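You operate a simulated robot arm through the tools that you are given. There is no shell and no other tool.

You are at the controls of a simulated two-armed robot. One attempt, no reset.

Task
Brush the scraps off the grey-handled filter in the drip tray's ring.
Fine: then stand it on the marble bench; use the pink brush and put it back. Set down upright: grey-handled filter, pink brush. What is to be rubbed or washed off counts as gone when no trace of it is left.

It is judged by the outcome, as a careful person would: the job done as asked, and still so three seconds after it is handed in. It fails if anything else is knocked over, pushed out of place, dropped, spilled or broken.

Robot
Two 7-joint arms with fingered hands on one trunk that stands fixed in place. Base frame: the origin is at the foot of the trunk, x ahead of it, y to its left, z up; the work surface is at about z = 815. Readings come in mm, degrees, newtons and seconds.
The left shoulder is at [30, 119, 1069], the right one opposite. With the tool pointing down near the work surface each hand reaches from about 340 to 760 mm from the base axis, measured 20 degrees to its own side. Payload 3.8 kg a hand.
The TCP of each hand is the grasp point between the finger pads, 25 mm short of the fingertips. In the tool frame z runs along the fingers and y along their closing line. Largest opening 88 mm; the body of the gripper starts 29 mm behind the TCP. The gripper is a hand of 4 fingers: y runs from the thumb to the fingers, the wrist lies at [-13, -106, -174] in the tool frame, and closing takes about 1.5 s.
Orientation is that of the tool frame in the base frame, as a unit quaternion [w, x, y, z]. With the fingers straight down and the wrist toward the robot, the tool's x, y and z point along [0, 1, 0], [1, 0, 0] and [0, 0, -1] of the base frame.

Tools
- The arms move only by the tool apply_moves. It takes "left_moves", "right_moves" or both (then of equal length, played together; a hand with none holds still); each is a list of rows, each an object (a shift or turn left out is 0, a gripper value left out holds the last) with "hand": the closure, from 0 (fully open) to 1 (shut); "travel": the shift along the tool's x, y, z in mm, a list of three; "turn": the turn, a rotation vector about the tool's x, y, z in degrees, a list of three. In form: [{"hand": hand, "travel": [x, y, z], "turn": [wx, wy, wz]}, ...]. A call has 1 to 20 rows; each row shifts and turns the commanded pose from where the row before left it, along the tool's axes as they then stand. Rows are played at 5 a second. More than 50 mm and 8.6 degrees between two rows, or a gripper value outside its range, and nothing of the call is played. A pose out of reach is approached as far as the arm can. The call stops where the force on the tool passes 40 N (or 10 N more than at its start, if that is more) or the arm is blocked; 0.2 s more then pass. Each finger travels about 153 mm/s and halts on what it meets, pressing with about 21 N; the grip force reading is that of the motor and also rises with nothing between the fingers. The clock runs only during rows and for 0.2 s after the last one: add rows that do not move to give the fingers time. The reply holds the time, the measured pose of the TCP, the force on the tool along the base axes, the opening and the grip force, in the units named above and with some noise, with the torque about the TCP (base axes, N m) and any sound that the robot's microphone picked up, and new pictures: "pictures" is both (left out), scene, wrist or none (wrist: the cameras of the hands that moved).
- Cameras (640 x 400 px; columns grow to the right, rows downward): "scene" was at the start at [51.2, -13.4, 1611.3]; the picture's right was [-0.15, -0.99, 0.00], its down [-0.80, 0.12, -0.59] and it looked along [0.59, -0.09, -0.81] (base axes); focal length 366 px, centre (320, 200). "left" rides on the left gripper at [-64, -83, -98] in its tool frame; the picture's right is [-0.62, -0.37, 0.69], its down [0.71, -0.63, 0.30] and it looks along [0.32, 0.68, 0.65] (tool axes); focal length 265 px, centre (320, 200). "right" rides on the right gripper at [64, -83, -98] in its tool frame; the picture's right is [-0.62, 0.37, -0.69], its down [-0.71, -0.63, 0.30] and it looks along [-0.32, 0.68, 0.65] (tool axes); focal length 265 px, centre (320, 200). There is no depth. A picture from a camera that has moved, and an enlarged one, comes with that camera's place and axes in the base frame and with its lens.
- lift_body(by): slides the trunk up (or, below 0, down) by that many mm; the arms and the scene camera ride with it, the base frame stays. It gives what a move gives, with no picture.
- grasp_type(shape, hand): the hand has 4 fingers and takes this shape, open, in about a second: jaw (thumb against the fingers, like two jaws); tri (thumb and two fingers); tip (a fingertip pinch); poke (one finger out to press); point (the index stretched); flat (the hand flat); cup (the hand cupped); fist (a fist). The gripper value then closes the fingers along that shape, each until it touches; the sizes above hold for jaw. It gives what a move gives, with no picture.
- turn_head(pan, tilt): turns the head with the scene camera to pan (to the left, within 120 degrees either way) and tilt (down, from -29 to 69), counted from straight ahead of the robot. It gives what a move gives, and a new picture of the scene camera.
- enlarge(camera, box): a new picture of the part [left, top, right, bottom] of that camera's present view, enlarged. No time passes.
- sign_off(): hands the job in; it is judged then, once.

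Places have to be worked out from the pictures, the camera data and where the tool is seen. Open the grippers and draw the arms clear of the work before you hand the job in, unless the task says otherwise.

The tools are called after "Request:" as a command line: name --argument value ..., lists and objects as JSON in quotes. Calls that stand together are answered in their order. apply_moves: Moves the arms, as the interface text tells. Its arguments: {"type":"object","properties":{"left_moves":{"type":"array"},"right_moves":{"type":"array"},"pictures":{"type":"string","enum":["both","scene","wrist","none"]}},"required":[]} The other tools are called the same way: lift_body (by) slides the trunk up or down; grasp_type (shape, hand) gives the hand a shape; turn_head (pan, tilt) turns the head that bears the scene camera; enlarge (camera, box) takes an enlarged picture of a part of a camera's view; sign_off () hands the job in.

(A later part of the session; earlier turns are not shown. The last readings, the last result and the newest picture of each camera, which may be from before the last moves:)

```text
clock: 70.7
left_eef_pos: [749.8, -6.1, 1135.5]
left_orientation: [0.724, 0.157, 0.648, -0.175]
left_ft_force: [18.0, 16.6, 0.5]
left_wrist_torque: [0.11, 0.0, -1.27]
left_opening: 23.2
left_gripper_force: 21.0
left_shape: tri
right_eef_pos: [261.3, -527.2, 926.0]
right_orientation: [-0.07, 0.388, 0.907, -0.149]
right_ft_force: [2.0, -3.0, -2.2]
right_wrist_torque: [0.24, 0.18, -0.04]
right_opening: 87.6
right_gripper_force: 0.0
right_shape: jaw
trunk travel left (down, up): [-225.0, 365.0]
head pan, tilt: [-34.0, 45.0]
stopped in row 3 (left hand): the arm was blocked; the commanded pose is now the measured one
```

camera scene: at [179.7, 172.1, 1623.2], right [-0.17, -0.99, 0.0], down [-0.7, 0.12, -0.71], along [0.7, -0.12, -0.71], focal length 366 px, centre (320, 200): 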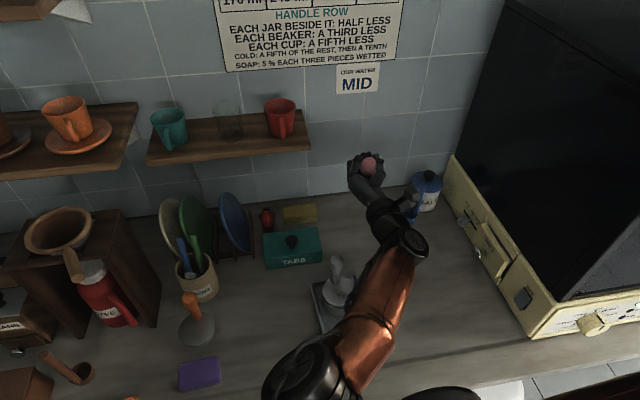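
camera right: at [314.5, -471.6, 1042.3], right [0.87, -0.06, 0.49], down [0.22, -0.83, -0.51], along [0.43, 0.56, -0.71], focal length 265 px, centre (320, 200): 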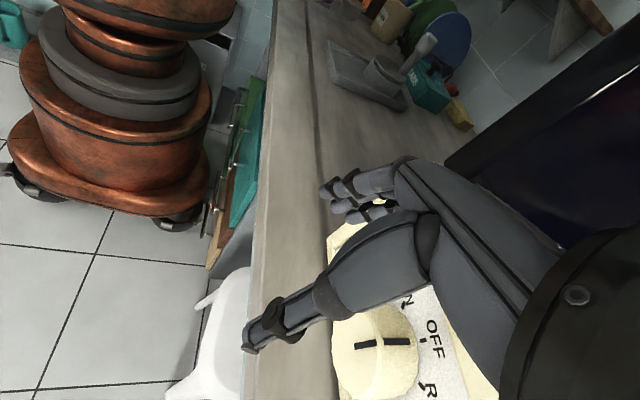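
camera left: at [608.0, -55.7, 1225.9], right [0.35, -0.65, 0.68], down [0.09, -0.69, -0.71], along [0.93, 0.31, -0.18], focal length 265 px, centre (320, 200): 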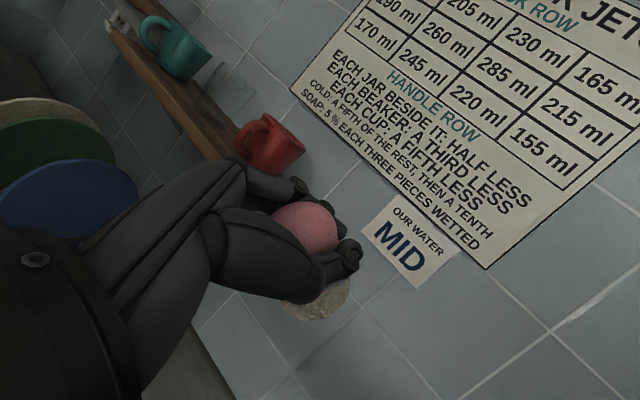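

Both arms are at full stretch because the base has turned left. A gentle push of the right hand against the closed, flat front of the big machine should turn the base back. I first make a compact fist with the right hand.

Request:
grasp_type --hand "right" --shape "fist"

Request:
turn_head --pan -75 --tilt 45

```text
clock: 71.6
left_eef_pos: [735.0, -36.6, 1142.3]
left_orientation: [0.727, 0.19, 0.636, -0.177]
left_ft_force: [3.0, 9.4, -4.4]
left_wrist_torque: [0.11, -0.25, -0.54]
left_opening: 22.9
left_gripper_force: 21.5
left_shape: tri
right_eef_pos: [268.9, -521.2, 923.3]
right_orientation: [-0.07, 0.375, 0.914, -0.139]
right_ft_force: [-0.3, 3.4, 1.4]
right_wrist_torque: [-0.26, -0.03, 0.02]
right_opening: 0.3
right_gripper_force: 0.1
right_shape: fist
trunk travel left (down, up): [-225.0, 365.0]
head pan, tilt: [-34.0, 45.0]
```

```text
clock: 72.7
left_eef_pos: [734.8, -39.4, 1147.1]
left_orientation: [0.73, 0.194, 0.631, -0.177]
left_ft_force: [0.7, -1.7, -1.3]
left_wrist_torque: [0.01, -0.03, 0.02]
left_opening: 22.9
left_gripper_force: 21.4
left_shape: tri
right_eef_pos: [265.4, -527.7, 927.3]
right_orientation: [-0.07, 0.391, 0.905, -0.151]
right_ft_force: [10.7, 2.6, -9.1]
right_wrist_torque: [-0.14, 0.88, 0.07]
right_opening: 0.0
right_gripper_force: 0.0
right_shape: fist
trunk travel left (down, up): [-225.0, 365.0]
head pan, tilt: [-75.0, 45.0]
camera scene: at [152.5, 121.5, 1622.9], right [-0.77, -0.63, 0.0], down [-0.45, 0.55, -0.71], along [0.45, -0.55, -0.71], focal length 366 px, centre (320, 200)
```

scene: 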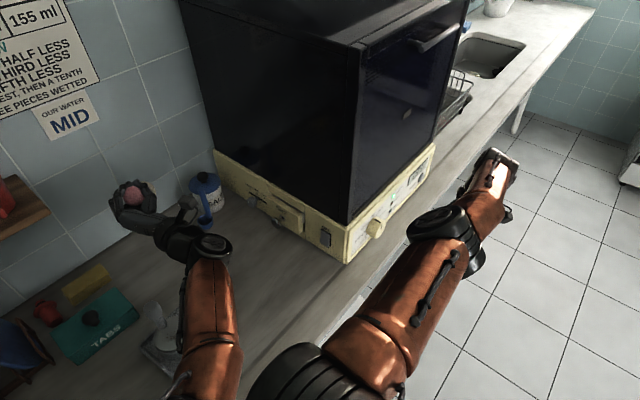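

I raise the right fist above the machine's control panel level, to push later on the flat dark door only.

Request:
apply_moves --right_moves '[{"travel": [0.3, -9.8, -28.3]}, {"travel": [0.3, -9.8, -28.3]}, {"travel": [0.3, -9.8, -28.3]}, {}]' --pictures "none"

```text
clock: 73.0
left_eef_pos: [731.0, -45.1, 1150.5]
left_orientation: [0.73, 0.197, 0.629, -0.18]
left_ft_force: [0.3, -0.1, -2.1]
left_wrist_torque: [0.02, -0.03, 0.01]
left_opening: 22.6
left_gripper_force: 21.2
left_shape: tri
right_eef_pos: [257.2, -521.3, 938.3]
right_orientation: [-0.071, 0.381, 0.911, -0.14]
right_ft_force: [-0.4, -0.7, -0.4]
right_wrist_torque: [-0.01, 0.0, 0.01]
right_opening: 0.1
right_gripper_force: 0.1
right_shape: fist
trunk travel left (down, up): [-225.0, 365.0]
head pan, tilt: [-75.0, 45.0]
stopped in row 1 (left hand): the arm was blocked; the commanded pose is now the measured one
```

Request:
apply_moves --right_moves '[{"travel": [-24.6, 23.5, -29.2]}, {"travel": [-24.6, 23.5, -29.2]}, {"travel": [-24.6, 23.5, -29.2]}, {}]' --pictures "none"

```text
clock: 73.3
left_eef_pos: [733.1, -39.8, 1146.2]
left_orientation: [0.729, 0.195, 0.631, -0.177]
left_ft_force: [0.5, 0.4, -0.4]
left_wrist_torque: [0.03, 0.04, -0.08]
left_opening: 22.7
left_gripper_force: 20.9
left_shape: tri
right_eef_pos: [262.8, -525.5, 950.0]
right_orientation: [-0.072, 0.383, 0.91, -0.139]
right_ft_force: [1.4, -0.5, -0.7]
right_wrist_torque: [-0.04, 0.12, 0.01]
right_opening: 0.2
right_gripper_force: 0.0
right_shape: fist
trunk travel left (down, up): [-225.0, 365.0]
head pan, tilt: [-75.0, 45.0]
stopped in row 1 (left hand): the arm was blocked; the commanded pose is now the measured one
```

Request:
apply_moves --right_moves '[{"travel": [-12, 11.5, -14.5]}, {"travel": [-20, 19, -23]}, {"travel": [-24.6, 23.5, -29.2]}, {"travel": [-24.6, 23.5, -20]}, {}]' --pictures "none"

```text
clock: 74.5
left_eef_pos: [731.4, -41.6, 1148.9]
left_orientation: [0.729, 0.194, 0.632, -0.179]
left_ft_force: [0.0, 0.4, -1.1]
left_wrist_torque: [0.03, -0.06, -0.07]
left_opening: 22.7
left_gripper_force: 21.1
left_shape: tri
right_eef_pos: [393.8, -511.4, 1007.3]
right_orientation: [-0.073, 0.382, 0.911, -0.138]
right_ft_force: [3.1, 3.1, -2.9]
right_wrist_torque: [-0.15, 0.26, 0.02]
right_opening: 0.0
right_gripper_force: 0.0
right_shape: fist
right hand out of reach, approached as far as the arm can: row 4
trunk travel left (down, up): [-225.0, 365.0]
head pan, tilt: [-75.0, 45.0]
```

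With a gentle ramp the right hand followed well, and it is now beside the machine's door without contact. I test a gently ramped inward (+y) move.

Request:
apply_moves --right_moves '[{"travel": [3.6, 3.3, -1]}, {"travel": [7.1, 6.7, -2]}, {"travel": [10.7, 10, -3]}, {"travel": [14.3, 13.4, -4]}, {"travel": [14.3, 13.4, -4]}, {"travel": [14.3, 13.4, -4]}, {}]' --pictures "scene"

```text
clock: 76.1
left_eef_pos: [731.3, -43.9, 1149.0]
left_orientation: [0.729, 0.194, 0.63, -0.182]
left_ft_force: [-0.6, 0.0, -1.5]
left_wrist_torque: [0.0, 0.03, -0.02]
left_opening: 22.7
left_gripper_force: 21.1
left_shape: tri
right_eef_pos: [392.8, -423.3, 1006.1]
right_orientation: [-0.073, 0.385, 0.909, -0.139]
right_ft_force: [-0.4, 0.3, -0.1]
right_wrist_torque: [0.03, 0.01, 0.0]
right_opening: 0.2
right_gripper_force: 0.0
right_shape: fist
trunk travel left (down, up): [-225.0, 365.0]
head pan, tilt: [-75.0, 45.0]
camera scene: at [151.3, 120.7, 1623.0], right [-0.77, -0.63, 0.0], down [-0.45, 0.55, -0.71], along [0.45, -0.55, -0.71], focal length 366 px, centre (320, 200)
```

scene: 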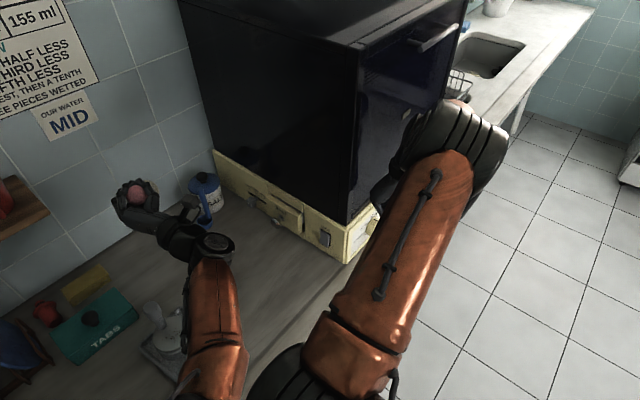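

The gently ramped move worked: the right hand came inward freely. Now I retract the left hand with the same gentle ramp, toward a point high above the tray.

Request:
apply_moves --left_moves '[{"hand": 0.9, "travel": [1.4, 0.4, -4.3]}, {"travel": [2.9, 0.9, -8.6]}, {"travel": [4.3, 1.3, -12.9]}, {"travel": [5.7, 1.8, -17.3]}, {"travel": [7.2, 2.2, -21.6]}, {"travel": [7.2, 2.2, -21.6]}, {"travel": [4.3, 1.3, -12.9]}, {"travel": [2.9, 0.9, -8.6]}, {}, {}]' --pictures "none"

```text
clock: 76.8
left_eef_pos: [768.6, 47.6, 1115.7]
left_orientation: [0.726, 0.143, 0.657, -0.143]
left_ft_force: [-1.2, 0.1, -0.5]
left_wrist_torque: [0.02, 0.03, -0.03]
left_opening: 22.6
left_gripper_force: 21.3
left_shape: tri
right_eef_pos: [386.4, -428.4, 1007.1]
right_orientation: [-0.074, 0.39, 0.907, -0.14]
right_ft_force: [-0.3, -0.2, -0.5]
right_wrist_torque: [0.0, -0.03, 0.01]
right_opening: 0.0
right_gripper_force: 0.0
right_shape: fist
trunk travel left (down, up): [-225.0, 365.0]
head pan, tilt: [-75.0, 45.0]
stopped in row 3 (left hand): the arm was blocked; the commanded pose is now the measured one
```

The left arm slipped sideways as if its forearm had been catching on something. I turn the head to inspect the tray, filter and left arm.

Request:
turn_head --pan -34 --tilt 52

Request:
enlarge --camera "scene" --box '[230, 160, 470, 320]'

```text
clock: 77.8
left_eef_pos: [771.4, 48.0, 1116.1]
left_orientation: [0.726, 0.144, 0.657, -0.141]
left_ft_force: [-0.2, 0.8, -0.9]
left_wrist_torque: [-0.01, -0.01, 0.01]
left_opening: 22.5
left_gripper_force: 21.1
left_shape: tri
right_eef_pos: [388.0, -428.7, 1007.2]
right_orientation: [-0.074, 0.389, 0.908, -0.14]
right_ft_force: [-0.5, -0.8, 0.1]
right_wrist_torque: [0.0, -0.03, 0.01]
right_opening: 0.1
right_gripper_force: 0.1
right_shape: fist
trunk travel left (down, up): [-225.0, 365.0]
head pan, tilt: [-34.0, 52.0]
camera scene: at [173.9, 171.4, 1613.5], right [-0.17, -0.99, 0.0], down [-0.78, 0.13, -0.62], along [0.61, -0.1, -0.79], focal length 366 px, centre (320, 200)
```

scene: 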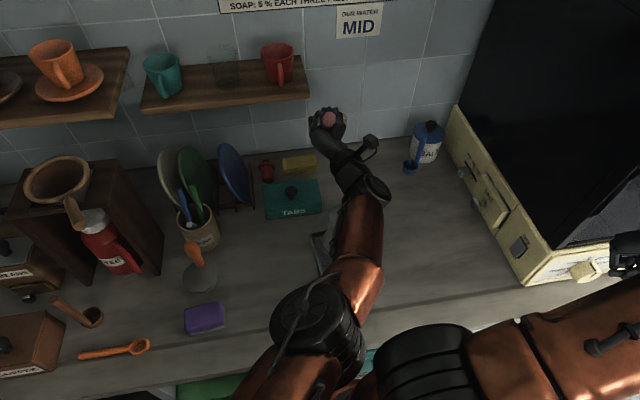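

```text
2.50 times, centred on (350, 240) of scene
camera zoom: at [173.9, 171.4, 1613.5], right [-0.17, -0.99, 0.0], down [-0.78, 0.13, -0.62], along [0.61, -0.1, -0.79], focal length 914 px, centre (245, 100)
```

zoom: 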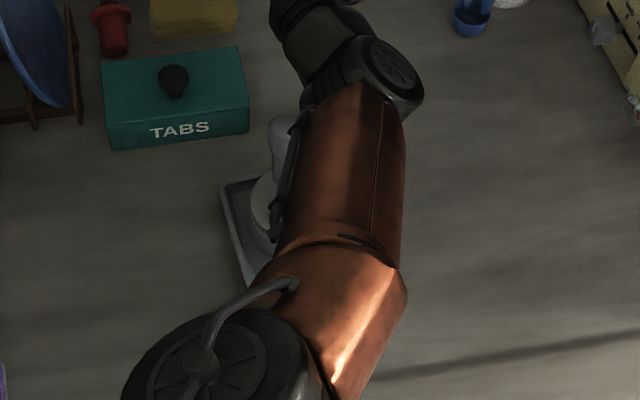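

The filter still stands upright and undisturbed. The left elbow seems to press against the robot's own right shoulder, so I move the left hand back and left very gently.

Request:
apply_moves --left_moves '[{"hand": 0.9, "travel": [-0.2, 0.9, -2.4]}, {"travel": [-0.4, 1.9, -4.7]}, {"travel": [-0.7, 3.2, -7.8]}, {"travel": [-1, 4.7, -11.8]}, {"travel": [-1.2, 5.7, -14.1]}, {"travel": [-1.2, 5.7, -14.1]}, {"travel": [-1, 4.7, -11.8]}, {"travel": [-0.7, 3.2, -7.8]}, {"travel": [-0.3, 1.6, -3.9]}, {}]' --pictures "none"

```text
clock: 79.2
left_eef_pos: [746.7, 173.6, 1011.3]
left_orientation: [0.685, 0.127, 0.713, -0.078]
left_ft_force: [0.8, 0.0, 0.4]
left_wrist_torque: [0.02, -0.02, 0.0]
left_opening: 23.0
left_gripper_force: 21.3
left_shape: tri
right_eef_pos: [378.3, -435.4, 1006.7]
right_orientation: [-0.075, 0.397, 0.904, -0.141]
right_ft_force: [-0.3, 0.0, -0.3]
right_wrist_torque: [0.04, 0.0, 0.0]
right_opening: 0.0
right_gripper_force: 0.0
right_shape: fist
trunk travel left (down, up): [-225.0, 365.0]
head pan, tilt: [-34.0, 52.0]
stopped in row 6 (left hand): the arm was blocked; the commanded pose is now the measured one
```

Request:
enlarge --camera "scene" --box '[0, 0, 640, 400]'

Request:
enlarge --camera "left" --box '[0, 0, 640, 400]'

```text
1.00 times, centred on (320, 200) of scene (not enlarged: the box is as wide or as high as the picture)
camera zoom: at [173.2, 171.1, 1613.5], right [-0.17, -0.99, 0.0], down [-0.78, 0.13, -0.62], along [0.61, -0.1, -0.79], focal length 366 px, centre (320, 200)
```

zoom: 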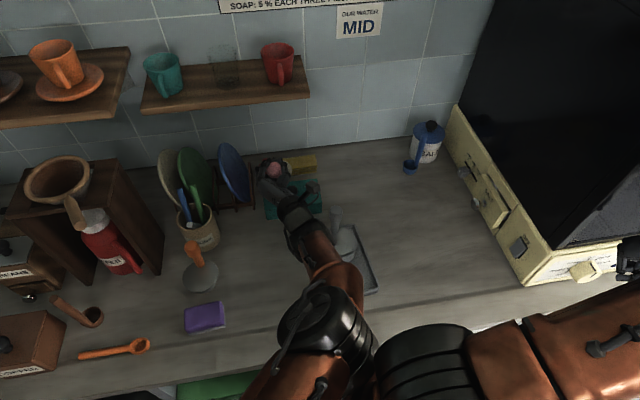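

```text
1.00 times, centred on (320, 200) of left (not enlarged: the box is as wide or as high as the picture)
camera zoom: at [629.8, 118.8, 1075.8], right [0.58, -0.6, 0.56], down [0.09, -0.64, -0.77], along [0.81, 0.49, -0.31], focal length 265 px, centre (320, 200)
```

zoom: 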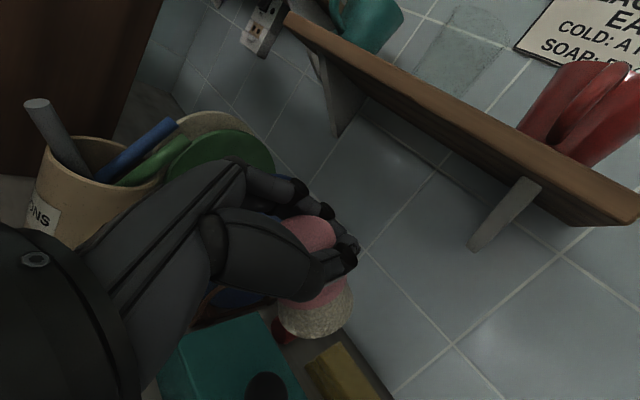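

The left hand is now low, close to the plates and TABS box. I raise it straight up gently.

Request:
apply_moves --left_moves '[{"hand": 0.9, "travel": [-3, 0, 0]}, {"travel": [-6, 0, 0]}, {"travel": [-10, 0, 0]}, {"travel": [-14, 0, -2]}, {"travel": [-14, 0, -4]}, {"travel": [-10, 0, -4]}, {"travel": [-6, 0, -2]}, {}]' --pictures "scene"

```text
clock: 81.0
left_eef_pos: [737.6, 182.2, 1076.4]
left_orientation: [0.686, 0.124, 0.713, -0.075]
left_ft_force: [0.5, 0.5, -0.5]
left_wrist_torque: [-0.02, -0.02, 0.0]
left_opening: 22.7
left_gripper_force: 20.8
left_shape: tri
right_eef_pos: [384.1, -428.9, 1007.8]
right_orientation: [-0.074, 0.391, 0.906, -0.141]
right_ft_force: [0.3, -0.1, -0.4]
right_wrist_torque: [0.0, 0.0, 0.01]
right_opening: 0.0
right_gripper_force: 0.0
right_shape: fist
trunk travel left (down, up): [-225.0, 365.0]
head pan, tilt: [-34.0, 52.0]
camera scene: at [173.9, 171.6, 1613.5], right [-0.17, -0.99, 0.0], down [-0.78, 0.13, -0.62], along [0.61, -0.1, -0.79], focal length 366 px, centre (320, 200)
```

scene: 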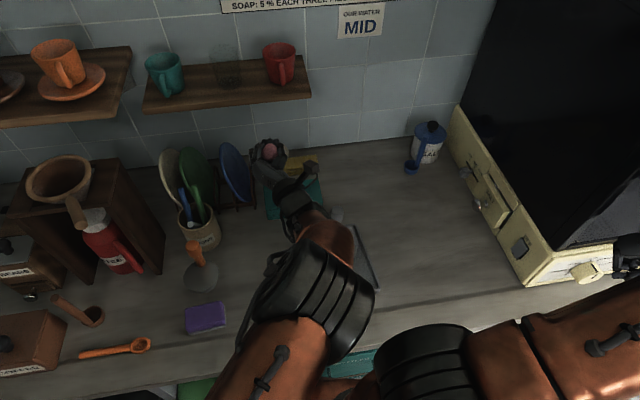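

Now the left hand followed exactly and the elbow has come free. I retract it gently toward the robot.

Request:
apply_moves --left_moves '[{"hand": 0.9, "travel": [0, -1.5, -5]}, {"travel": [0, -2.9, -10]}, {"travel": [0, -4.8, -16.2]}, {"travel": [0, -6.2, -21.2]}, {"travel": [0, -7.3, -25]}, {"travel": [0, -6.6, -22.4]}, {"travel": [0, -4.4, -15]}, {"travel": [0, -2.9, -10]}, {}]' --pictures "scene"

```text
clock: 83.0
left_eef_pos: [606.9, 182.2, 1079.6]
left_orientation: [0.685, 0.123, 0.714, -0.075]
left_ft_force: [-0.2, 0.0, -1.3]
left_wrist_torque: [0.02, 0.03, 0.02]
left_opening: 22.6
left_gripper_force: 21.2
left_shape: tri
right_eef_pos: [385.1, -430.6, 1008.0]
right_orientation: [-0.075, 0.391, 0.907, -0.141]
right_ft_force: [-0.1, 0.2, -0.6]
right_wrist_torque: [-0.02, 0.01, -0.01]
right_opening: 0.1
right_gripper_force: 0.1
right_shape: fist
trunk travel left (down, up): [-225.0, 365.0]
head pan, tilt: [-34.0, 52.0]
camera scene: at [174.1, 171.8, 1613.5], right [-0.17, -0.99, 0.0], down [-0.78, 0.13, -0.62], along [0.61, -0.1, -0.79], focal length 366 px, centre (320, 200)
```

scene: 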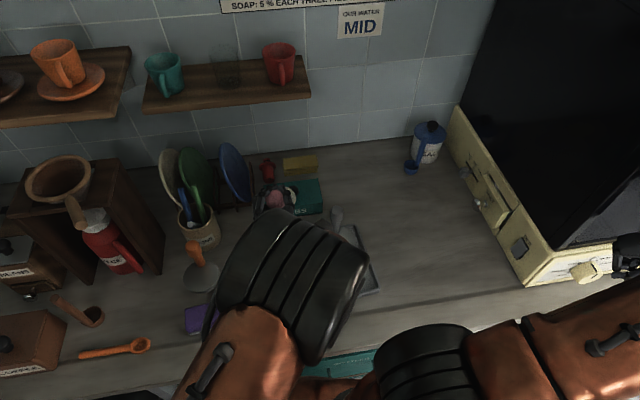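

All under control again, and everything on the bench still looks in place. I now pitch the left hand down ~43° so the brush hangs vertical, then check its attitude.

Request:
apply_moves --left_moves '[{"hand": 0.9, "turn": [0, 2, 0]}, {"turn": [0, 4, 0]}, {"turn": [0, 6, 0]}, {"turn": [0, 7, 0]}, {"turn": [0, 7, 0]}, {"turn": [0, 7, 0]}, {"turn": [0, 6, 0]}, {"turn": [0, 4, 0]}, {}, {}]'

Request:
enlarge --camera "left" --box '[200, 140, 420, 340]'

```text
clock: 85.2
left_eef_pos: [606.9, 181.6, 1079.8]
left_orientation: [0.376, 0.143, 0.915, -0.025]
left_ft_force: [0.0, -0.3, -1.0]
left_wrist_torque: [0.0, 0.0, -0.02]
left_opening: 22.6
left_gripper_force: 20.4
left_shape: tri
right_eef_pos: [385.8, -430.1, 1007.6]
right_orientation: [-0.074, 0.391, 0.907, -0.141]
right_ft_force: [-0.2, 0.2, -0.4]
right_wrist_torque: [0.02, 0.01, 0.0]
right_opening: 0.2
right_gripper_force: 0.1
right_shape: fist
trunk travel left (down, up): [-225.0, 365.0]
head pan, tilt: [-34.0, 52.0]
camera scene: at [173.9, 171.8, 1613.5], right [-0.17, -0.99, 0.0], down [-0.78, 0.13, -0.62], along [0.61, -0.1, -0.79], focal length 366 px, centre (320, 200)
camera left: at [560.1, 101.1, 1190.7], right [0.79, -0.61, -0.09], down [-0.45, -0.48, -0.75], along [0.42, 0.63, -0.65], focal length 265 px, centre (320, 200)
```

scene: 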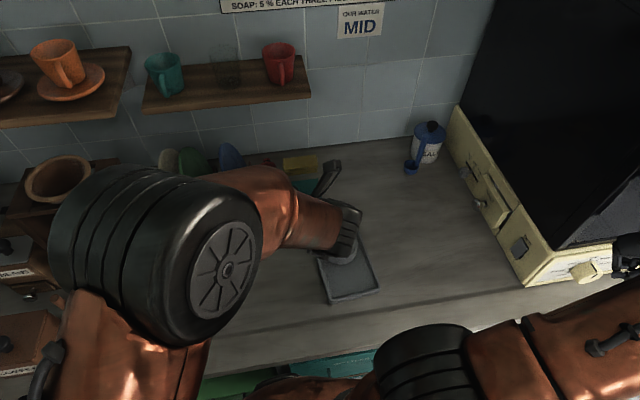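
left: 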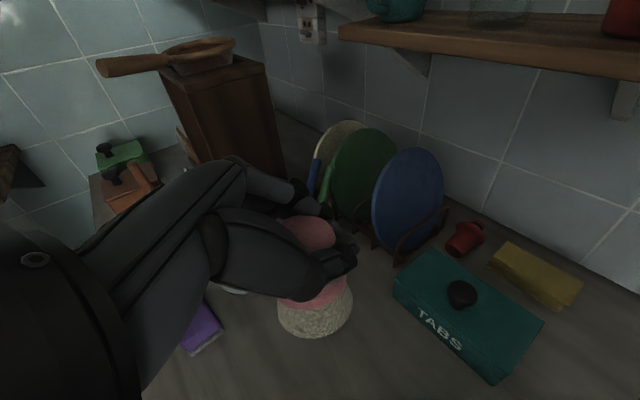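

```text
2.00 times, centred on (310, 240) of left
camera zoom: at [560.1, 101.1, 1190.7], right [0.79, -0.61, -0.09], down [-0.45, -0.48, -0.75], along [0.42, 0.63, -0.65], focal length 531 px, centre (340, 120)
```

zoom: 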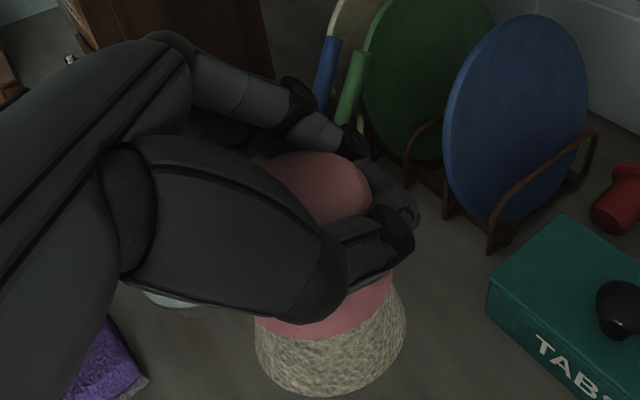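

The hand followed exactly and the brush hangs almost vertical (within ~5°), bristle base ≈ [-9, -3, -54] from the TCP. I move it, still high, sideways to above the tray.

Request:
apply_moves --left_moves '[{"hand": 0.9, "travel": [-1.2, -4.9, 0.8]}, {"travel": [-2.5, -9.8, 1.6]}, {"travel": [-4, -15.9, 2.5]}, {"travel": [-5.3, -20.8, 3.3]}, {"travel": [-6.2, -24.5, 3.9]}, {"travel": [-5.6, -22.1, 3.5]}, {"travel": [-3.7, -14.7, 2.4]}, {"travel": [-2.5, -9.8, 1.6]}, {}]'

```text
clock: 87.2
left_eef_pos: [607.2, 53.9, 1079.7]
left_orientation: [0.376, 0.144, 0.915, -0.024]
left_ft_force: [0.2, 0.5, -1.7]
left_wrist_torque: [0.02, -0.03, 0.02]
left_opening: 22.5
left_gripper_force: 20.8
left_shape: tri
right_eef_pos: [385.1, -430.0, 1008.2]
right_orientation: [-0.074, 0.391, 0.907, -0.14]
right_ft_force: [-1.2, -0.2, -0.2]
right_wrist_torque: [0.02, -0.02, 0.01]
right_opening: 0.0
right_gripper_force: 0.0
right_shape: fist
trunk travel left (down, up): [-225.0, 365.0]
head pan, tilt: [-34.0, 52.0]
camera scene: at [173.9, 171.9, 1613.5], right [-0.17, -0.99, 0.0], down [-0.78, 0.13, -0.62], along [0.61, -0.1, -0.79], focal length 366 px, centre (320, 200)
camera left: at [560.4, -26.1, 1190.3], right [0.79, -0.61, -0.09], down [-0.45, -0.48, -0.75], along [0.42, 0.63, -0.65], focal length 265 px, centre (320, 200)
```

scene: 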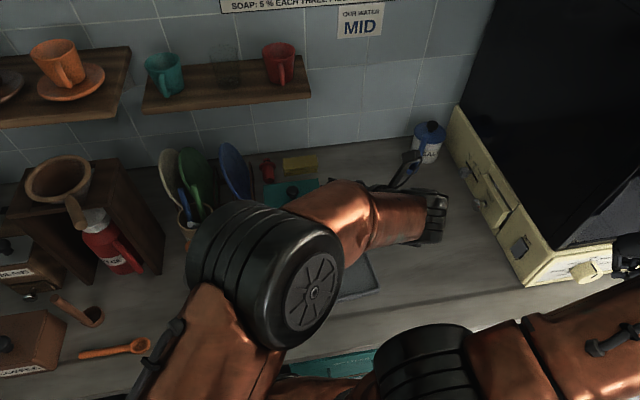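
left: 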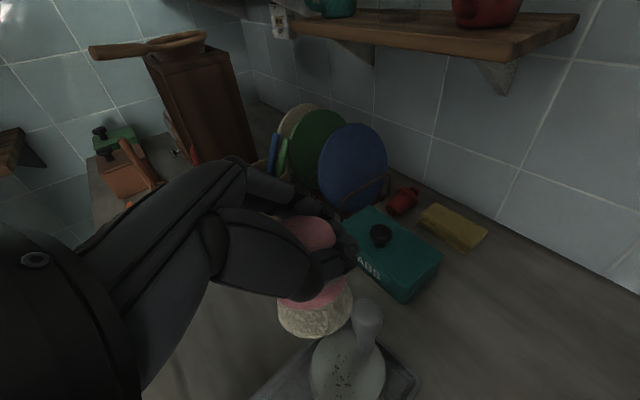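

The brush is now above the tray and the left camera sees brush, handle and scraps together. I enlarge to measure.

Request:
enlarge --camera "left" --box '[230, 240, 450, 400]'

```text
2.50 times, centred on (340, 320) of left
camera zoom: at [560.4, -26.1, 1190.3], right [0.79, -0.61, -0.09], down [-0.45, -0.48, -0.75], along [0.42, 0.63, -0.65], focal length 664 px, centre (270, -100)
```

zoom: 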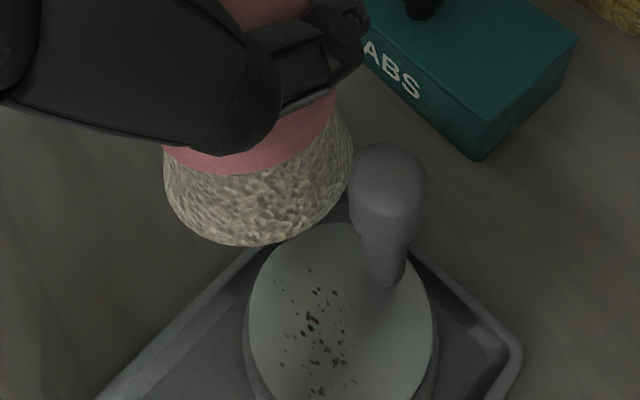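

The base circle in the view matches my offset, and the scraps sit where expected (x ≈ 594–632, y ≈ 24–78; handle ≈ [652, 52]). I correct the brush's small lean and lower it over the front part of the disc to ~16 mm above it.

Request:
apply_moves --left_moves '[{"hand": 0.9, "turn": [-2.1, -4.6, 2.1]}, {"travel": [3.6, -0.7, 2.7]}, {"travel": [8.4, -1.6, 6.2]}, {"travel": [13.2, -2.5, 9.8]}, {"travel": [18, -3.3, 13.4]}, {"travel": [20.4, -3.8, 15.1]}, {"travel": [20.4, -3.8, 15.1]}, {"travel": [16.8, -3.1, 12.5]}, {"travel": [12, -2.2, 8.9]}, {"travel": [7.2, -1.3, 5.3]}, {}]'

Request:
enlarge --camera "left" --box '[230, 220, 450, 380]'

```text
clock: 89.6
left_eef_pos: [593.0, 51.3, 930.4]
left_orientation: [0.416, 0.152, 0.897, -0.006]
left_ft_force: [-0.3, 0.5, -0.3]
left_wrist_torque: [0.0, 0.03, 0.02]
left_opening: 22.6
left_gripper_force: 20.7
left_shape: tri
right_eef_pos: [384.8, -430.1, 1008.0]
right_orientation: [-0.075, 0.391, 0.906, -0.141]
right_ft_force: [-0.1, 0.3, 0.0]
right_wrist_torque: [0.0, 0.0, -0.04]
right_opening: 0.0
right_gripper_force: 0.0
right_shape: fist
trunk travel left (down, up): [-225.0, 365.0]
head pan, tilt: [-34.0, 52.0]
camera scene: at [173.9, 171.8, 1613.5], right [-0.17, -0.99, 0.0], down [-0.78, 0.13, -0.62], along [0.61, -0.1, -0.79], focal length 366 px, centre (320, 200)
camera left: at [535.9, -32.1, 1033.6], right [0.79, -0.61, -0.03], down [-0.38, -0.45, -0.81], along [0.48, 0.65, -0.59], focal length 265 px, centre (320, 200)
```

scene: 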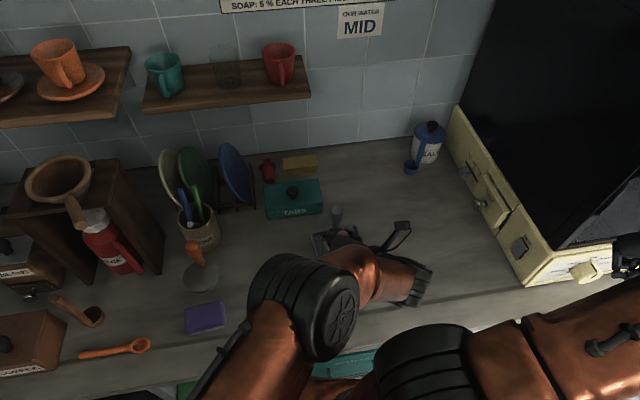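
left: 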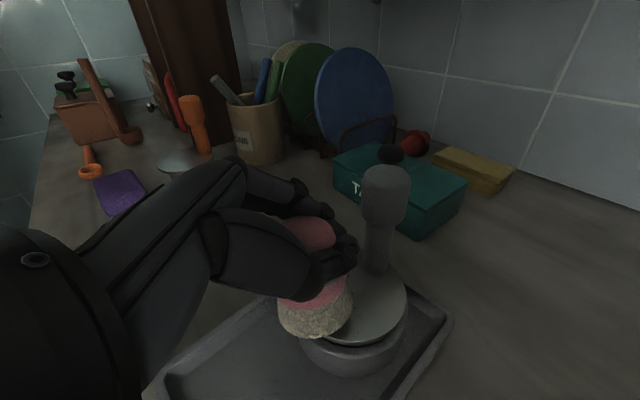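

```text
2.50 times, centred on (340, 300) of left
camera zoom: at [535.9, -32.1, 1033.6], right [0.79, -0.61, -0.03], down [-0.38, -0.45, -0.81], along [0.48, 0.65, -0.59], focal length 664 px, centre (270, -50)
```

zoom: 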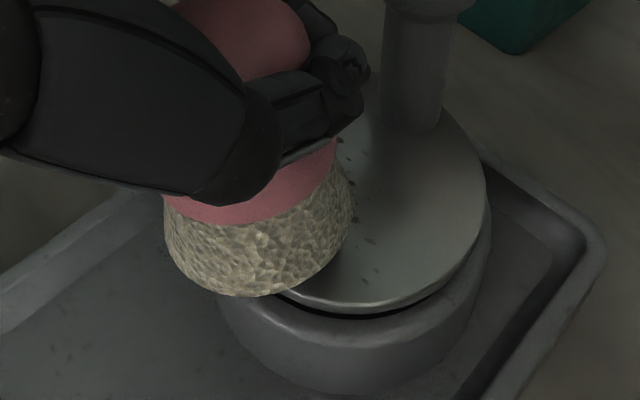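

The bristle base is over the front of the disc at ≈[589, 50, 875]. I move it nearer the handle (≈[606, 50]) and lower toward the disc in small steps, watching the force.

Request:
apply_moves --left_moves '[{"hand": 0.9, "travel": [-2.1, 0.9, 2.7]}, {"travel": [-3.1, 1.4, 4]}, {"travel": [-3.1, 1.4, 4]}, {"travel": [-2.1, 0.9, 2.5]}, {"travel": [3, -0.5, 2.6]}, {"travel": [2.2, -0.3, 2]}, {}]'

Request:
enlarge --camera "left" --box '[230, 220, 450, 380]'

```text
clock: 91.2
left_eef_pos: [612.8, 51.2, 921.0]
left_orientation: [0.415, 0.153, 0.897, -0.006]
left_ft_force: [0.3, -0.2, -0.2]
left_wrist_torque: [0.0, 0.04, 0.02]
left_opening: 22.6
left_gripper_force: 21.2
left_shape: tri
right_eef_pos: [385.3, -429.0, 1006.7]
right_orientation: [-0.074, 0.391, 0.907, -0.141]
right_ft_force: [-0.5, -0.4, 0.6]
right_wrist_torque: [-0.01, 0.02, 0.0]
right_opening: 0.0
right_gripper_force: 0.1
right_shape: fist
trunk travel left (down, up): [-225.0, 365.0]
head pan, tilt: [-34.0, 52.0]
camera scene: at [173.9, 171.7, 1613.5], right [-0.17, -0.99, 0.0], down [-0.78, 0.13, -0.62], along [0.61, -0.1, -0.79], focal length 366 px, centre (320, 200)
camera left: at [554.7, -32.2, 1024.3], right [0.79, -0.61, -0.03], down [-0.38, -0.45, -0.81], along [0.48, 0.65, -0.59], focal length 265 px, centre (320, 200)
```

scene: 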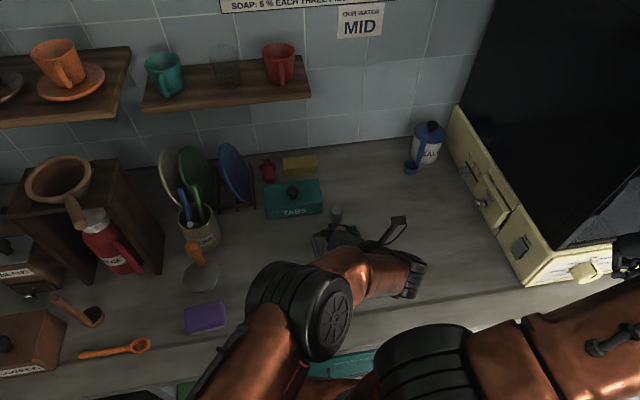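
left: 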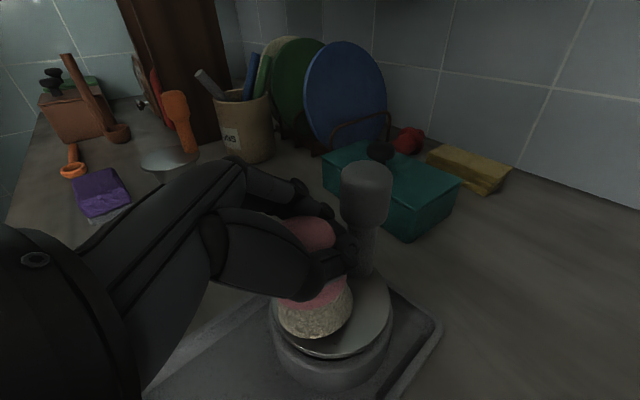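

```text
2.50 times, centred on (340, 300) of left
camera zoom: at [554.7, -32.2, 1024.3], right [0.79, -0.61, -0.03], down [-0.38, -0.45, -0.81], along [0.48, 0.65, -0.59], focal length 664 px, centre (270, -50)
```

zoom: 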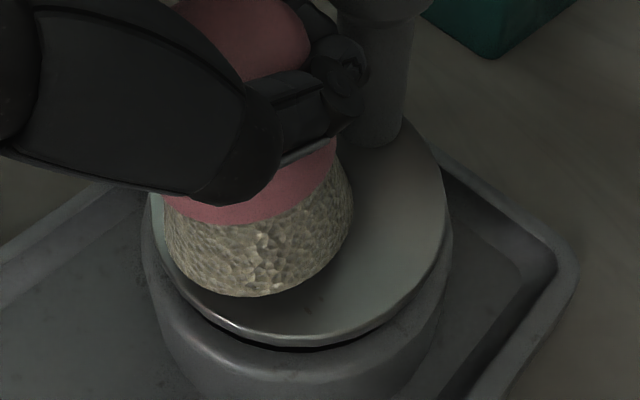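

The bristles are about 7 mm above the disc with fingers just clear of the handle. I lower in 1–1.5 mm steps to light contact.

Request:
apply_moves --left_moves '[{"hand": 0.9, "travel": [2.3, -0.3, -1]}, {"travel": [1.1, -0.2, 1]}, {"travel": [1.1, -0.2, 1]}, {"travel": [0.75, -0.1, 0.65]}, {}]' --pictures "none"

```text
clock: 92.4
left_eef_pos: [610.1, 51.8, 916.7]
left_orientation: [0.416, 0.151, 0.897, -0.005]
left_ft_force: [0.1, 0.0, 4.2]
left_wrist_torque: [0.05, 0.03, -0.01]
left_opening: 22.9
left_gripper_force: 21.4
left_shape: tri
right_eef_pos: [384.6, -429.3, 1006.7]
right_orientation: [-0.075, 0.391, 0.906, -0.141]
right_ft_force: [0.6, 0.0, -0.3]
right_wrist_torque: [-0.01, 0.02, 0.01]
right_opening: 0.1
right_gripper_force: 0.0
right_shape: fist
trunk travel left (down, up): [-225.0, 365.0]
head pan, tilt: [-34.0, 52.0]
```

Light contact (≈4 N). I make the first stroke straight toward the robot (−x), off the front edge of the disc.

Request:
apply_moves --left_moves '[{"hand": 0.9, "travel": [2.2, -1, -2.7]}, {"travel": [4.4, -2, -5.4]}, {"travel": [4.4, -2, -5.4]}, {"travel": [4.4, -2, -5.4]}, {"travel": [4.4, -2, -5.4]}, {"travel": [4.4, -2, -5.4]}, {"travel": [2.2, -1, -2.7]}, {}]' --pictures "wrist"

Request:
enlarge --camera "left" --box '[250, 220, 470, 380]'

```text
clock: 94.2
left_eef_pos: [564.9, 52.5, 915.7]
left_orientation: [0.416, 0.152, 0.897, -0.006]
left_ft_force: [-0.1, 0.6, -1.1]
left_wrist_torque: [0.01, -0.02, 0.04]
left_opening: 22.6
left_gripper_force: 21.7
left_shape: tri
right_eef_pos: [385.3, -428.4, 1007.4]
right_orientation: [-0.074, 0.391, 0.906, -0.142]
right_ft_force: [0.9, 0.2, 0.3]
right_wrist_torque: [0.01, 0.01, 0.03]
right_opening: 0.2
right_gripper_force: 0.0
right_shape: fist
trunk travel left (down, up): [-225.0, 365.0]
head pan, tilt: [-34.0, 52.0]
camera left: at [507.9, -30.7, 1018.7], right [0.79, -0.61, -0.03], down [-0.38, -0.45, -0.81], along [0.48, 0.65, -0.59], focal length 265 px, centre (320, 200)
```

left: 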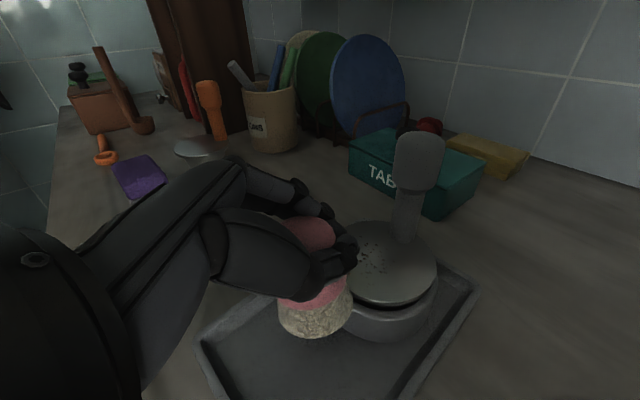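

```text
2.50 times, centred on (360, 300) of left
camera zoom: at [507.9, -30.7, 1018.7], right [0.79, -0.61, -0.03], down [-0.38, -0.45, -0.81], along [0.48, 0.65, -0.59], focal length 664 px, centre (220, -50)
```

zoom: 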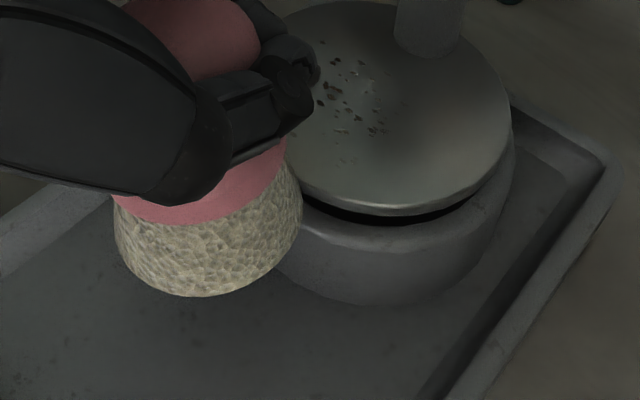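

Some scraps seem lighter but many remain. I lift the brush a little and look at the disc closely.

Request:
apply_moves --left_moves '[{"hand": 0.9, "travel": [-7, 1, -6]}, {"travel": [-15, 2.3, -13]}, {"travel": [-7, 1, -6]}, {}]' --pictures "none"

Request:
enlarge --camera "left" --box '[330, 220, 450, 320]'

```text
clock: 95.2
left_eef_pos: [566.2, 51.6, 953.8]
left_orientation: [0.416, 0.151, 0.897, -0.006]
left_ft_force: [0.5, 0.2, 0.2]
left_wrist_torque: [0.03, -0.01, 0.01]
left_opening: 22.6
left_gripper_force: 21.2
left_shape: tri
right_eef_pos: [384.3, -429.8, 1006.8]
right_orientation: [-0.075, 0.391, 0.906, -0.141]
right_ft_force: [0.0, -0.4, 0.3]
right_wrist_torque: [-0.05, 0.02, 0.01]
right_opening: 0.1
right_gripper_force: 0.0
right_shape: fist
trunk travel left (down, up): [-225.0, 365.0]
head pan, tilt: [-34.0, 52.0]
```

```text
4.00 times, centred on (390, 270) of left
camera zoom: at [509.1, -30.5, 1057.4], right [0.79, -0.61, -0.03], down [-0.38, -0.45, -0.81], along [0.48, 0.65, -0.59], focal length 1062 px, centre (40, -80)
```

zoom: 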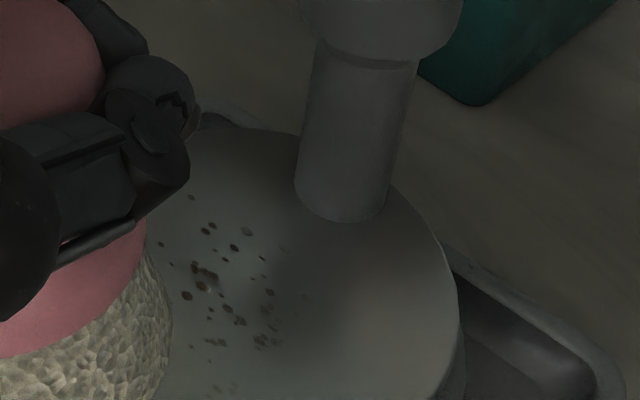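

The scraps at y ≈ 40 have faded while those at y ≥ 55 have not, so the bristles touch mostly with their right (−y) edge. I level the brush by 3°, and repeat the approach near the handle.

Request:
apply_moves --left_moves '[{"hand": 0.9, "turn": [1.83, -0.83, -2.23]}, {"travel": [-2.7, 1.2, 3.3]}, {"travel": [-6, 2.8, 7.4]}, {"travel": [-7.3, 3.3, 8.9]}, {"travel": [-6, 2.8, 7.4]}, {"travel": [-2.7, 1.2, 3.3]}, {}]' --pictures "none"

Request:
enlarge --camera "left" --box '[230, 220, 450, 380]'

```text
clock: 96.8
left_eef_pos: [608.1, 52.1, 955.3]
left_orientation: [0.419, 0.14, 0.896, -0.029]
left_ft_force: [0.6, 0.7, 0.0]
left_wrist_torque: [0.01, -0.03, 0.01]
left_opening: 23.0
left_gripper_force: 20.9
left_shape: tri
right_eef_pos: [385.0, -428.4, 1008.1]
right_orientation: [-0.076, 0.391, 0.906, -0.141]
right_ft_force: [-0.7, -0.1, 1.0]
right_wrist_torque: [-0.03, 0.0, 0.02]
right_opening: 0.0
right_gripper_force: 0.1
right_shape: fist
trunk travel left (down, up): [-225.0, 365.0]
head pan, tilt: [-34.0, 52.0]
```

```text
2.50 times, centred on (340, 300) of left
camera zoom: at [550.9, -25.7, 1062.7], right [0.79, -0.61, 0.0], down [-0.38, -0.49, -0.78], along [0.48, 0.62, -0.63], focal length 664 px, centre (270, -50)
```

zoom: 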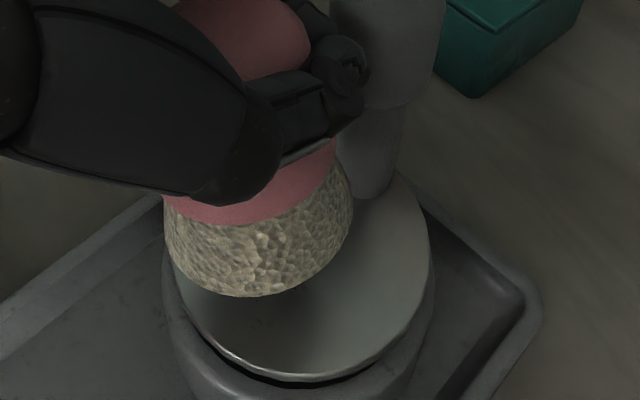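

Request:
apply_moves --left_moves '[{"hand": 0.9, "travel": [5.3, -0.5, 4.5]}, {"travel": [9.1, -0.8, 7.7]}, {"travel": [7.6, -0.6, 6.4]}, {"travel": [3.8, -0.3, 3.2]}, {"travel": [1.1, -0.1, 1]}, {"travel": [0.8, -0.1, 0.6]}, {}]' --pictures "none"

```text
clock: 98.4
left_eef_pos: [607.1, 52.3, 918.0]
left_orientation: [0.419, 0.14, 0.897, -0.03]
left_ft_force: [0.8, -0.8, -0.3]
left_wrist_torque: [0.0, -0.02, -0.02]
left_opening: 23.1
left_gripper_force: 21.1
left_shape: tri
right_eef_pos: [385.3, -428.1, 1007.0]
right_orientation: [-0.075, 0.391, 0.907, -0.141]
right_ft_force: [-0.4, 0.3, 0.4]
right_wrist_torque: [-0.03, -0.05, -0.02]
right_opening: 0.0
right_gripper_force: 0.0
right_shape: fist
trunk travel left (down, up): [-225.0, 365.0]
head pan, tilt: [-34.0, 52.0]
```

Request:
apply_moves --left_moves '[{"hand": 0.9, "travel": [0.76, -0.07, 0.64]}, {"travel": [0.76, -0.07, 0.64]}, {"travel": [0.76, -0.07, 0.64]}, {}]' --pictures "none"

```text
clock: 99.4
left_eef_pos: [605.0, 52.4, 917.1]
left_orientation: [0.42, 0.14, 0.896, -0.031]
left_ft_force: [0.0, -1.1, 9.0]
left_wrist_torque: [0.14, 0.11, 0.03]
left_opening: 22.6
left_gripper_force: 20.6
left_shape: tri
right_eef_pos: [385.9, -428.5, 1007.8]
right_orientation: [-0.075, 0.391, 0.907, -0.141]
right_ft_force: [-0.1, 0.7, -1.0]
right_wrist_torque: [-0.01, -0.01, 0.05]
right_opening: 0.0
right_gripper_force: 0.1
right_shape: fist
trunk travel left (down, up): [-225.0, 365.0]
head pan, tilt: [-34.0, 52.0]
```

Contact at about 9 N. I stroke toward the robot again and then lift to inspect.

Request:
apply_moves --left_moves '[{"hand": 0.9, "travel": [2.2, -1, -2.7]}, {"travel": [4.4, -2, -5.3]}, {"travel": [4.4, -2, -5.3]}, {"travel": [4.4, -2, -5.3]}, {"travel": [4.4, -2, -5.3]}, {"travel": [4.4, -2, -5.3]}, {"travel": [2.2, -1, -2.7]}, {"travel": [-7.6, 0.6, -6.4]}, {"travel": [-15, 1.3, -13]}, {"travel": [-7.6, 0.6, -6.4]}, {}]' --pictures "none"

Request:
enlarge --camera "left" --box '[330, 220, 450, 320]'

```text
clock: 101.8
left_eef_pos: [562.2, 51.0, 957.0]
left_orientation: [0.419, 0.141, 0.896, -0.03]
left_ft_force: [0.7, -0.1, -0.4]
left_wrist_torque: [0.03, 0.01, 0.01]
left_opening: 22.7
left_gripper_force: 21.0
left_shape: tri
right_eef_pos: [385.5, -430.6, 1007.8]
right_orientation: [-0.074, 0.391, 0.907, -0.141]
right_ft_force: [0.1, 1.2, 0.0]
right_wrist_torque: [0.02, 0.02, -0.02]
right_opening: 0.0
right_gripper_force: 0.1
right_shape: fist
trunk travel left (down, up): [-225.0, 365.0]
head pan, tilt: [-34.0, 52.0]
```

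```text
4.00 times, centred on (390, 270) of left
camera zoom: at [504.7, -26.5, 1063.7], right [0.79, -0.61, 0.0], down [-0.38, -0.49, -0.78], along [0.48, 0.62, -0.63], focal length 1062 px, centre (40, -80)
```

zoom: 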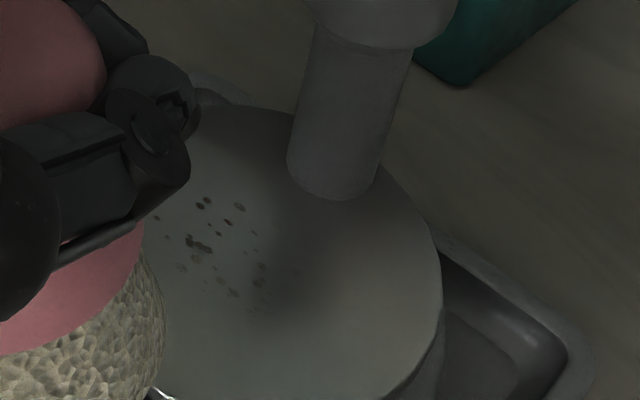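

Each stroke fades the scraps; those at x ≈ 615–632, y ≈ 62–72 remain darkest. I shift the brush about 14 mm to the left and lower again near the handle.

Request:
apply_moves --left_moves '[{"hand": 0.9, "travel": [0.2, 2.5, 5.6]}, {"travel": [0.4, 6.3, 14.1]}, {"travel": [0.5, 7.6, 16.9]}, {"travel": [0.4, 6.3, 14.1]}, {"travel": [0.2, 2.5, 5.6]}, {"travel": [1.5, -0.1, 1.3]}, {"travel": [0.76, -0.07, 0.64]}, {}]' --pictures "none"

```text
clock: 103.6
left_eef_pos: [611.7, 67.2, 917.1]
left_orientation: [0.421, 0.14, 0.896, -0.029]
left_ft_force: [0.7, 0.3, 3.1]
left_wrist_torque: [0.02, 0.0, 0.01]
left_opening: 22.7
left_gripper_force: 21.0
left_shape: tri
right_eef_pos: [385.2, -428.3, 1006.9]
right_orientation: [-0.075, 0.391, 0.907, -0.141]
right_ft_force: [-0.8, 1.2, 0.7]
right_wrist_torque: [-0.01, 0.06, 0.0]
right_opening: 0.2
right_gripper_force: 0.0
right_shape: fist
trunk travel left (down, up): [-225.0, 365.0]
head pan, tilt: [-34.0, 52.0]
```

Request:
apply_moves --left_moves '[{"hand": 0.9, "travel": [0.6, -0.05, 0.5]}, {"travel": [4.86, -2.2, -5.94]}, {"travel": [4.86, -2.2, -5.94]}, {"travel": [4.86, -2.2, -5.94]}, {"travel": [4.86, -2.2, -5.94]}, {"travel": [4.86, -2.2, -5.94]}, {"travel": [-4.86, 2.2, 5.94]}, {"travel": [-4.86, 2.2, 5.94]}, {"travel": [-4.86, 2.2, 5.94]}, {"travel": [-4.86, 2.2, 5.94]}, {"travel": [-4.5, 2, 5.5]}, {"travel": [4.86, -2.2, -5.94]}, {"travel": [4.86, -2.2, -5.94]}, {"travel": [4.86, -2.2, -5.94]}, {"travel": [4.86, -2.2, -5.94]}, {"travel": [4.86, -2.2, -5.94]}, {"travel": [-7.6, 0.6, -6.4]}, {"travel": [-13, 1.1, -11]}, {"travel": [-7.6, 0.6, -6.4]}, {}]' --pictures "none"

Request:
enlarge --camera "left" --box '[330, 220, 450, 320]'

```text
clock: 107.8
left_eef_pos: [570.9, 66.8, 953.1]
left_orientation: [0.419, 0.14, 0.897, -0.029]
left_ft_force: [-0.5, 0.4, -1.1]
left_wrist_torque: [0.02, 0.0, 0.02]
left_opening: 22.8
left_gripper_force: 20.5
left_shape: tri
right_eef_pos: [385.2, -429.8, 1006.7]
right_orientation: [-0.074, 0.391, 0.907, -0.141]
right_ft_force: [0.0, 0.2, 0.7]
right_wrist_torque: [0.0, 0.03, 0.0]
right_opening: 0.0
right_gripper_force: 0.0
right_shape: fist
trunk travel left (down, up): [-225.0, 365.0]
head pan, tilt: [-34.0, 52.0]
```

```text
4.00 times, centred on (390, 270) of left
camera zoom: at [514.4, -12.0, 1060.8], right [0.79, -0.61, 0.0], down [-0.38, -0.49, -0.78], along [0.48, 0.62, -0.63], focal length 1062 px, centre (40, -80)
```

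zoom: 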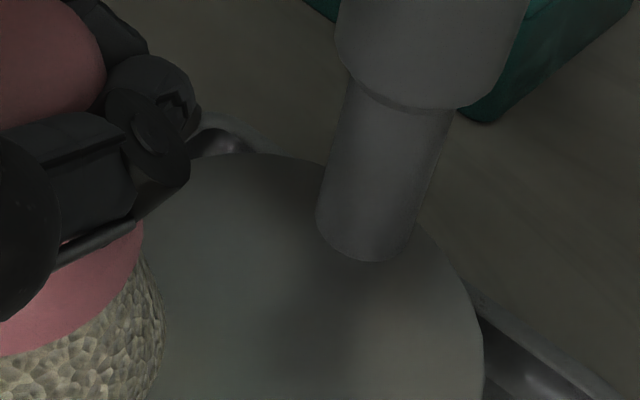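

The visible part of the disc looks clean. I raise the hand so the left camera can see the whole disc.

Request:
apply_moves --left_moves '[{"hand": 0.9, "travel": [-4.8, 0.2, -2.5]}, {"travel": [-9.7, 0.3, -4.9]}, {"travel": [-15.7, 0.5, -8]}, {"travel": [-20.5, 0.7, -10.4]}, {"travel": [-24, 0.8, -12.3]}, {"travel": [-21.7, 0.7, -11]}, {"travel": [-14.5, 0.5, -7.4]}, {"travel": [-9.7, 0.3, -4.9]}, {}]' --pictures "none"

Request:
enlarge --camera "left" --box '[280, 300, 420, 400]'

Request:
enlarge --camera "scene" --box '[280, 180, 420, 300]'

```text
clock: 109.8
left_eef_pos: [598.8, 53.5, 1085.3]
left_orientation: [0.419, 0.141, 0.897, -0.029]
left_ft_force: [0.2, 0.2, -1.7]
left_wrist_torque: [0.02, 0.0, 0.02]
left_opening: 22.8
left_gripper_force: 20.9
left_shape: tri
right_eef_pos: [385.9, -428.9, 1006.7]
right_orientation: [-0.075, 0.391, 0.906, -0.142]
right_ft_force: [0.5, 0.6, 0.2]
right_wrist_torque: [0.0, 0.01, 0.0]
right_opening: 0.1
right_gripper_force: 0.1
right_shape: fist
trunk travel left (down, up): [-225.0, 365.0]
head pan, tilt: [-34.0, 52.0]
```

```text
4.00 times, centred on (350, 350) of left
camera zoom: at [542.6, -24.4, 1191.9], right [0.79, -0.61, 0.0], down [-0.38, -0.49, -0.78], along [0.48, 0.62, -0.63], focal length 1062 px, centre (200, -400)
```

zoom: 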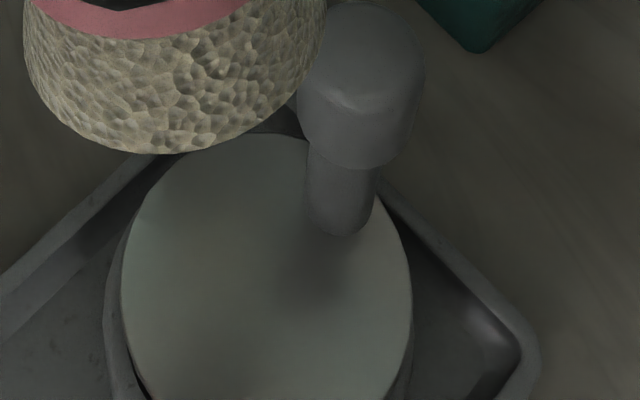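

```text
3.33 times, centred on (350, 240) of scene
camera zoom: at [173.9, 171.7, 1613.5], right [-0.17, -0.99, 0.0], down [-0.78, 0.13, -0.62], along [0.61, -0.1, -0.79], focal length 1218 px, centre (220, 67)
```

zoom: 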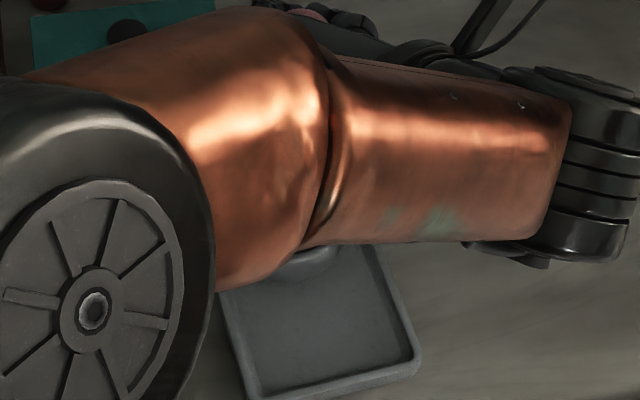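

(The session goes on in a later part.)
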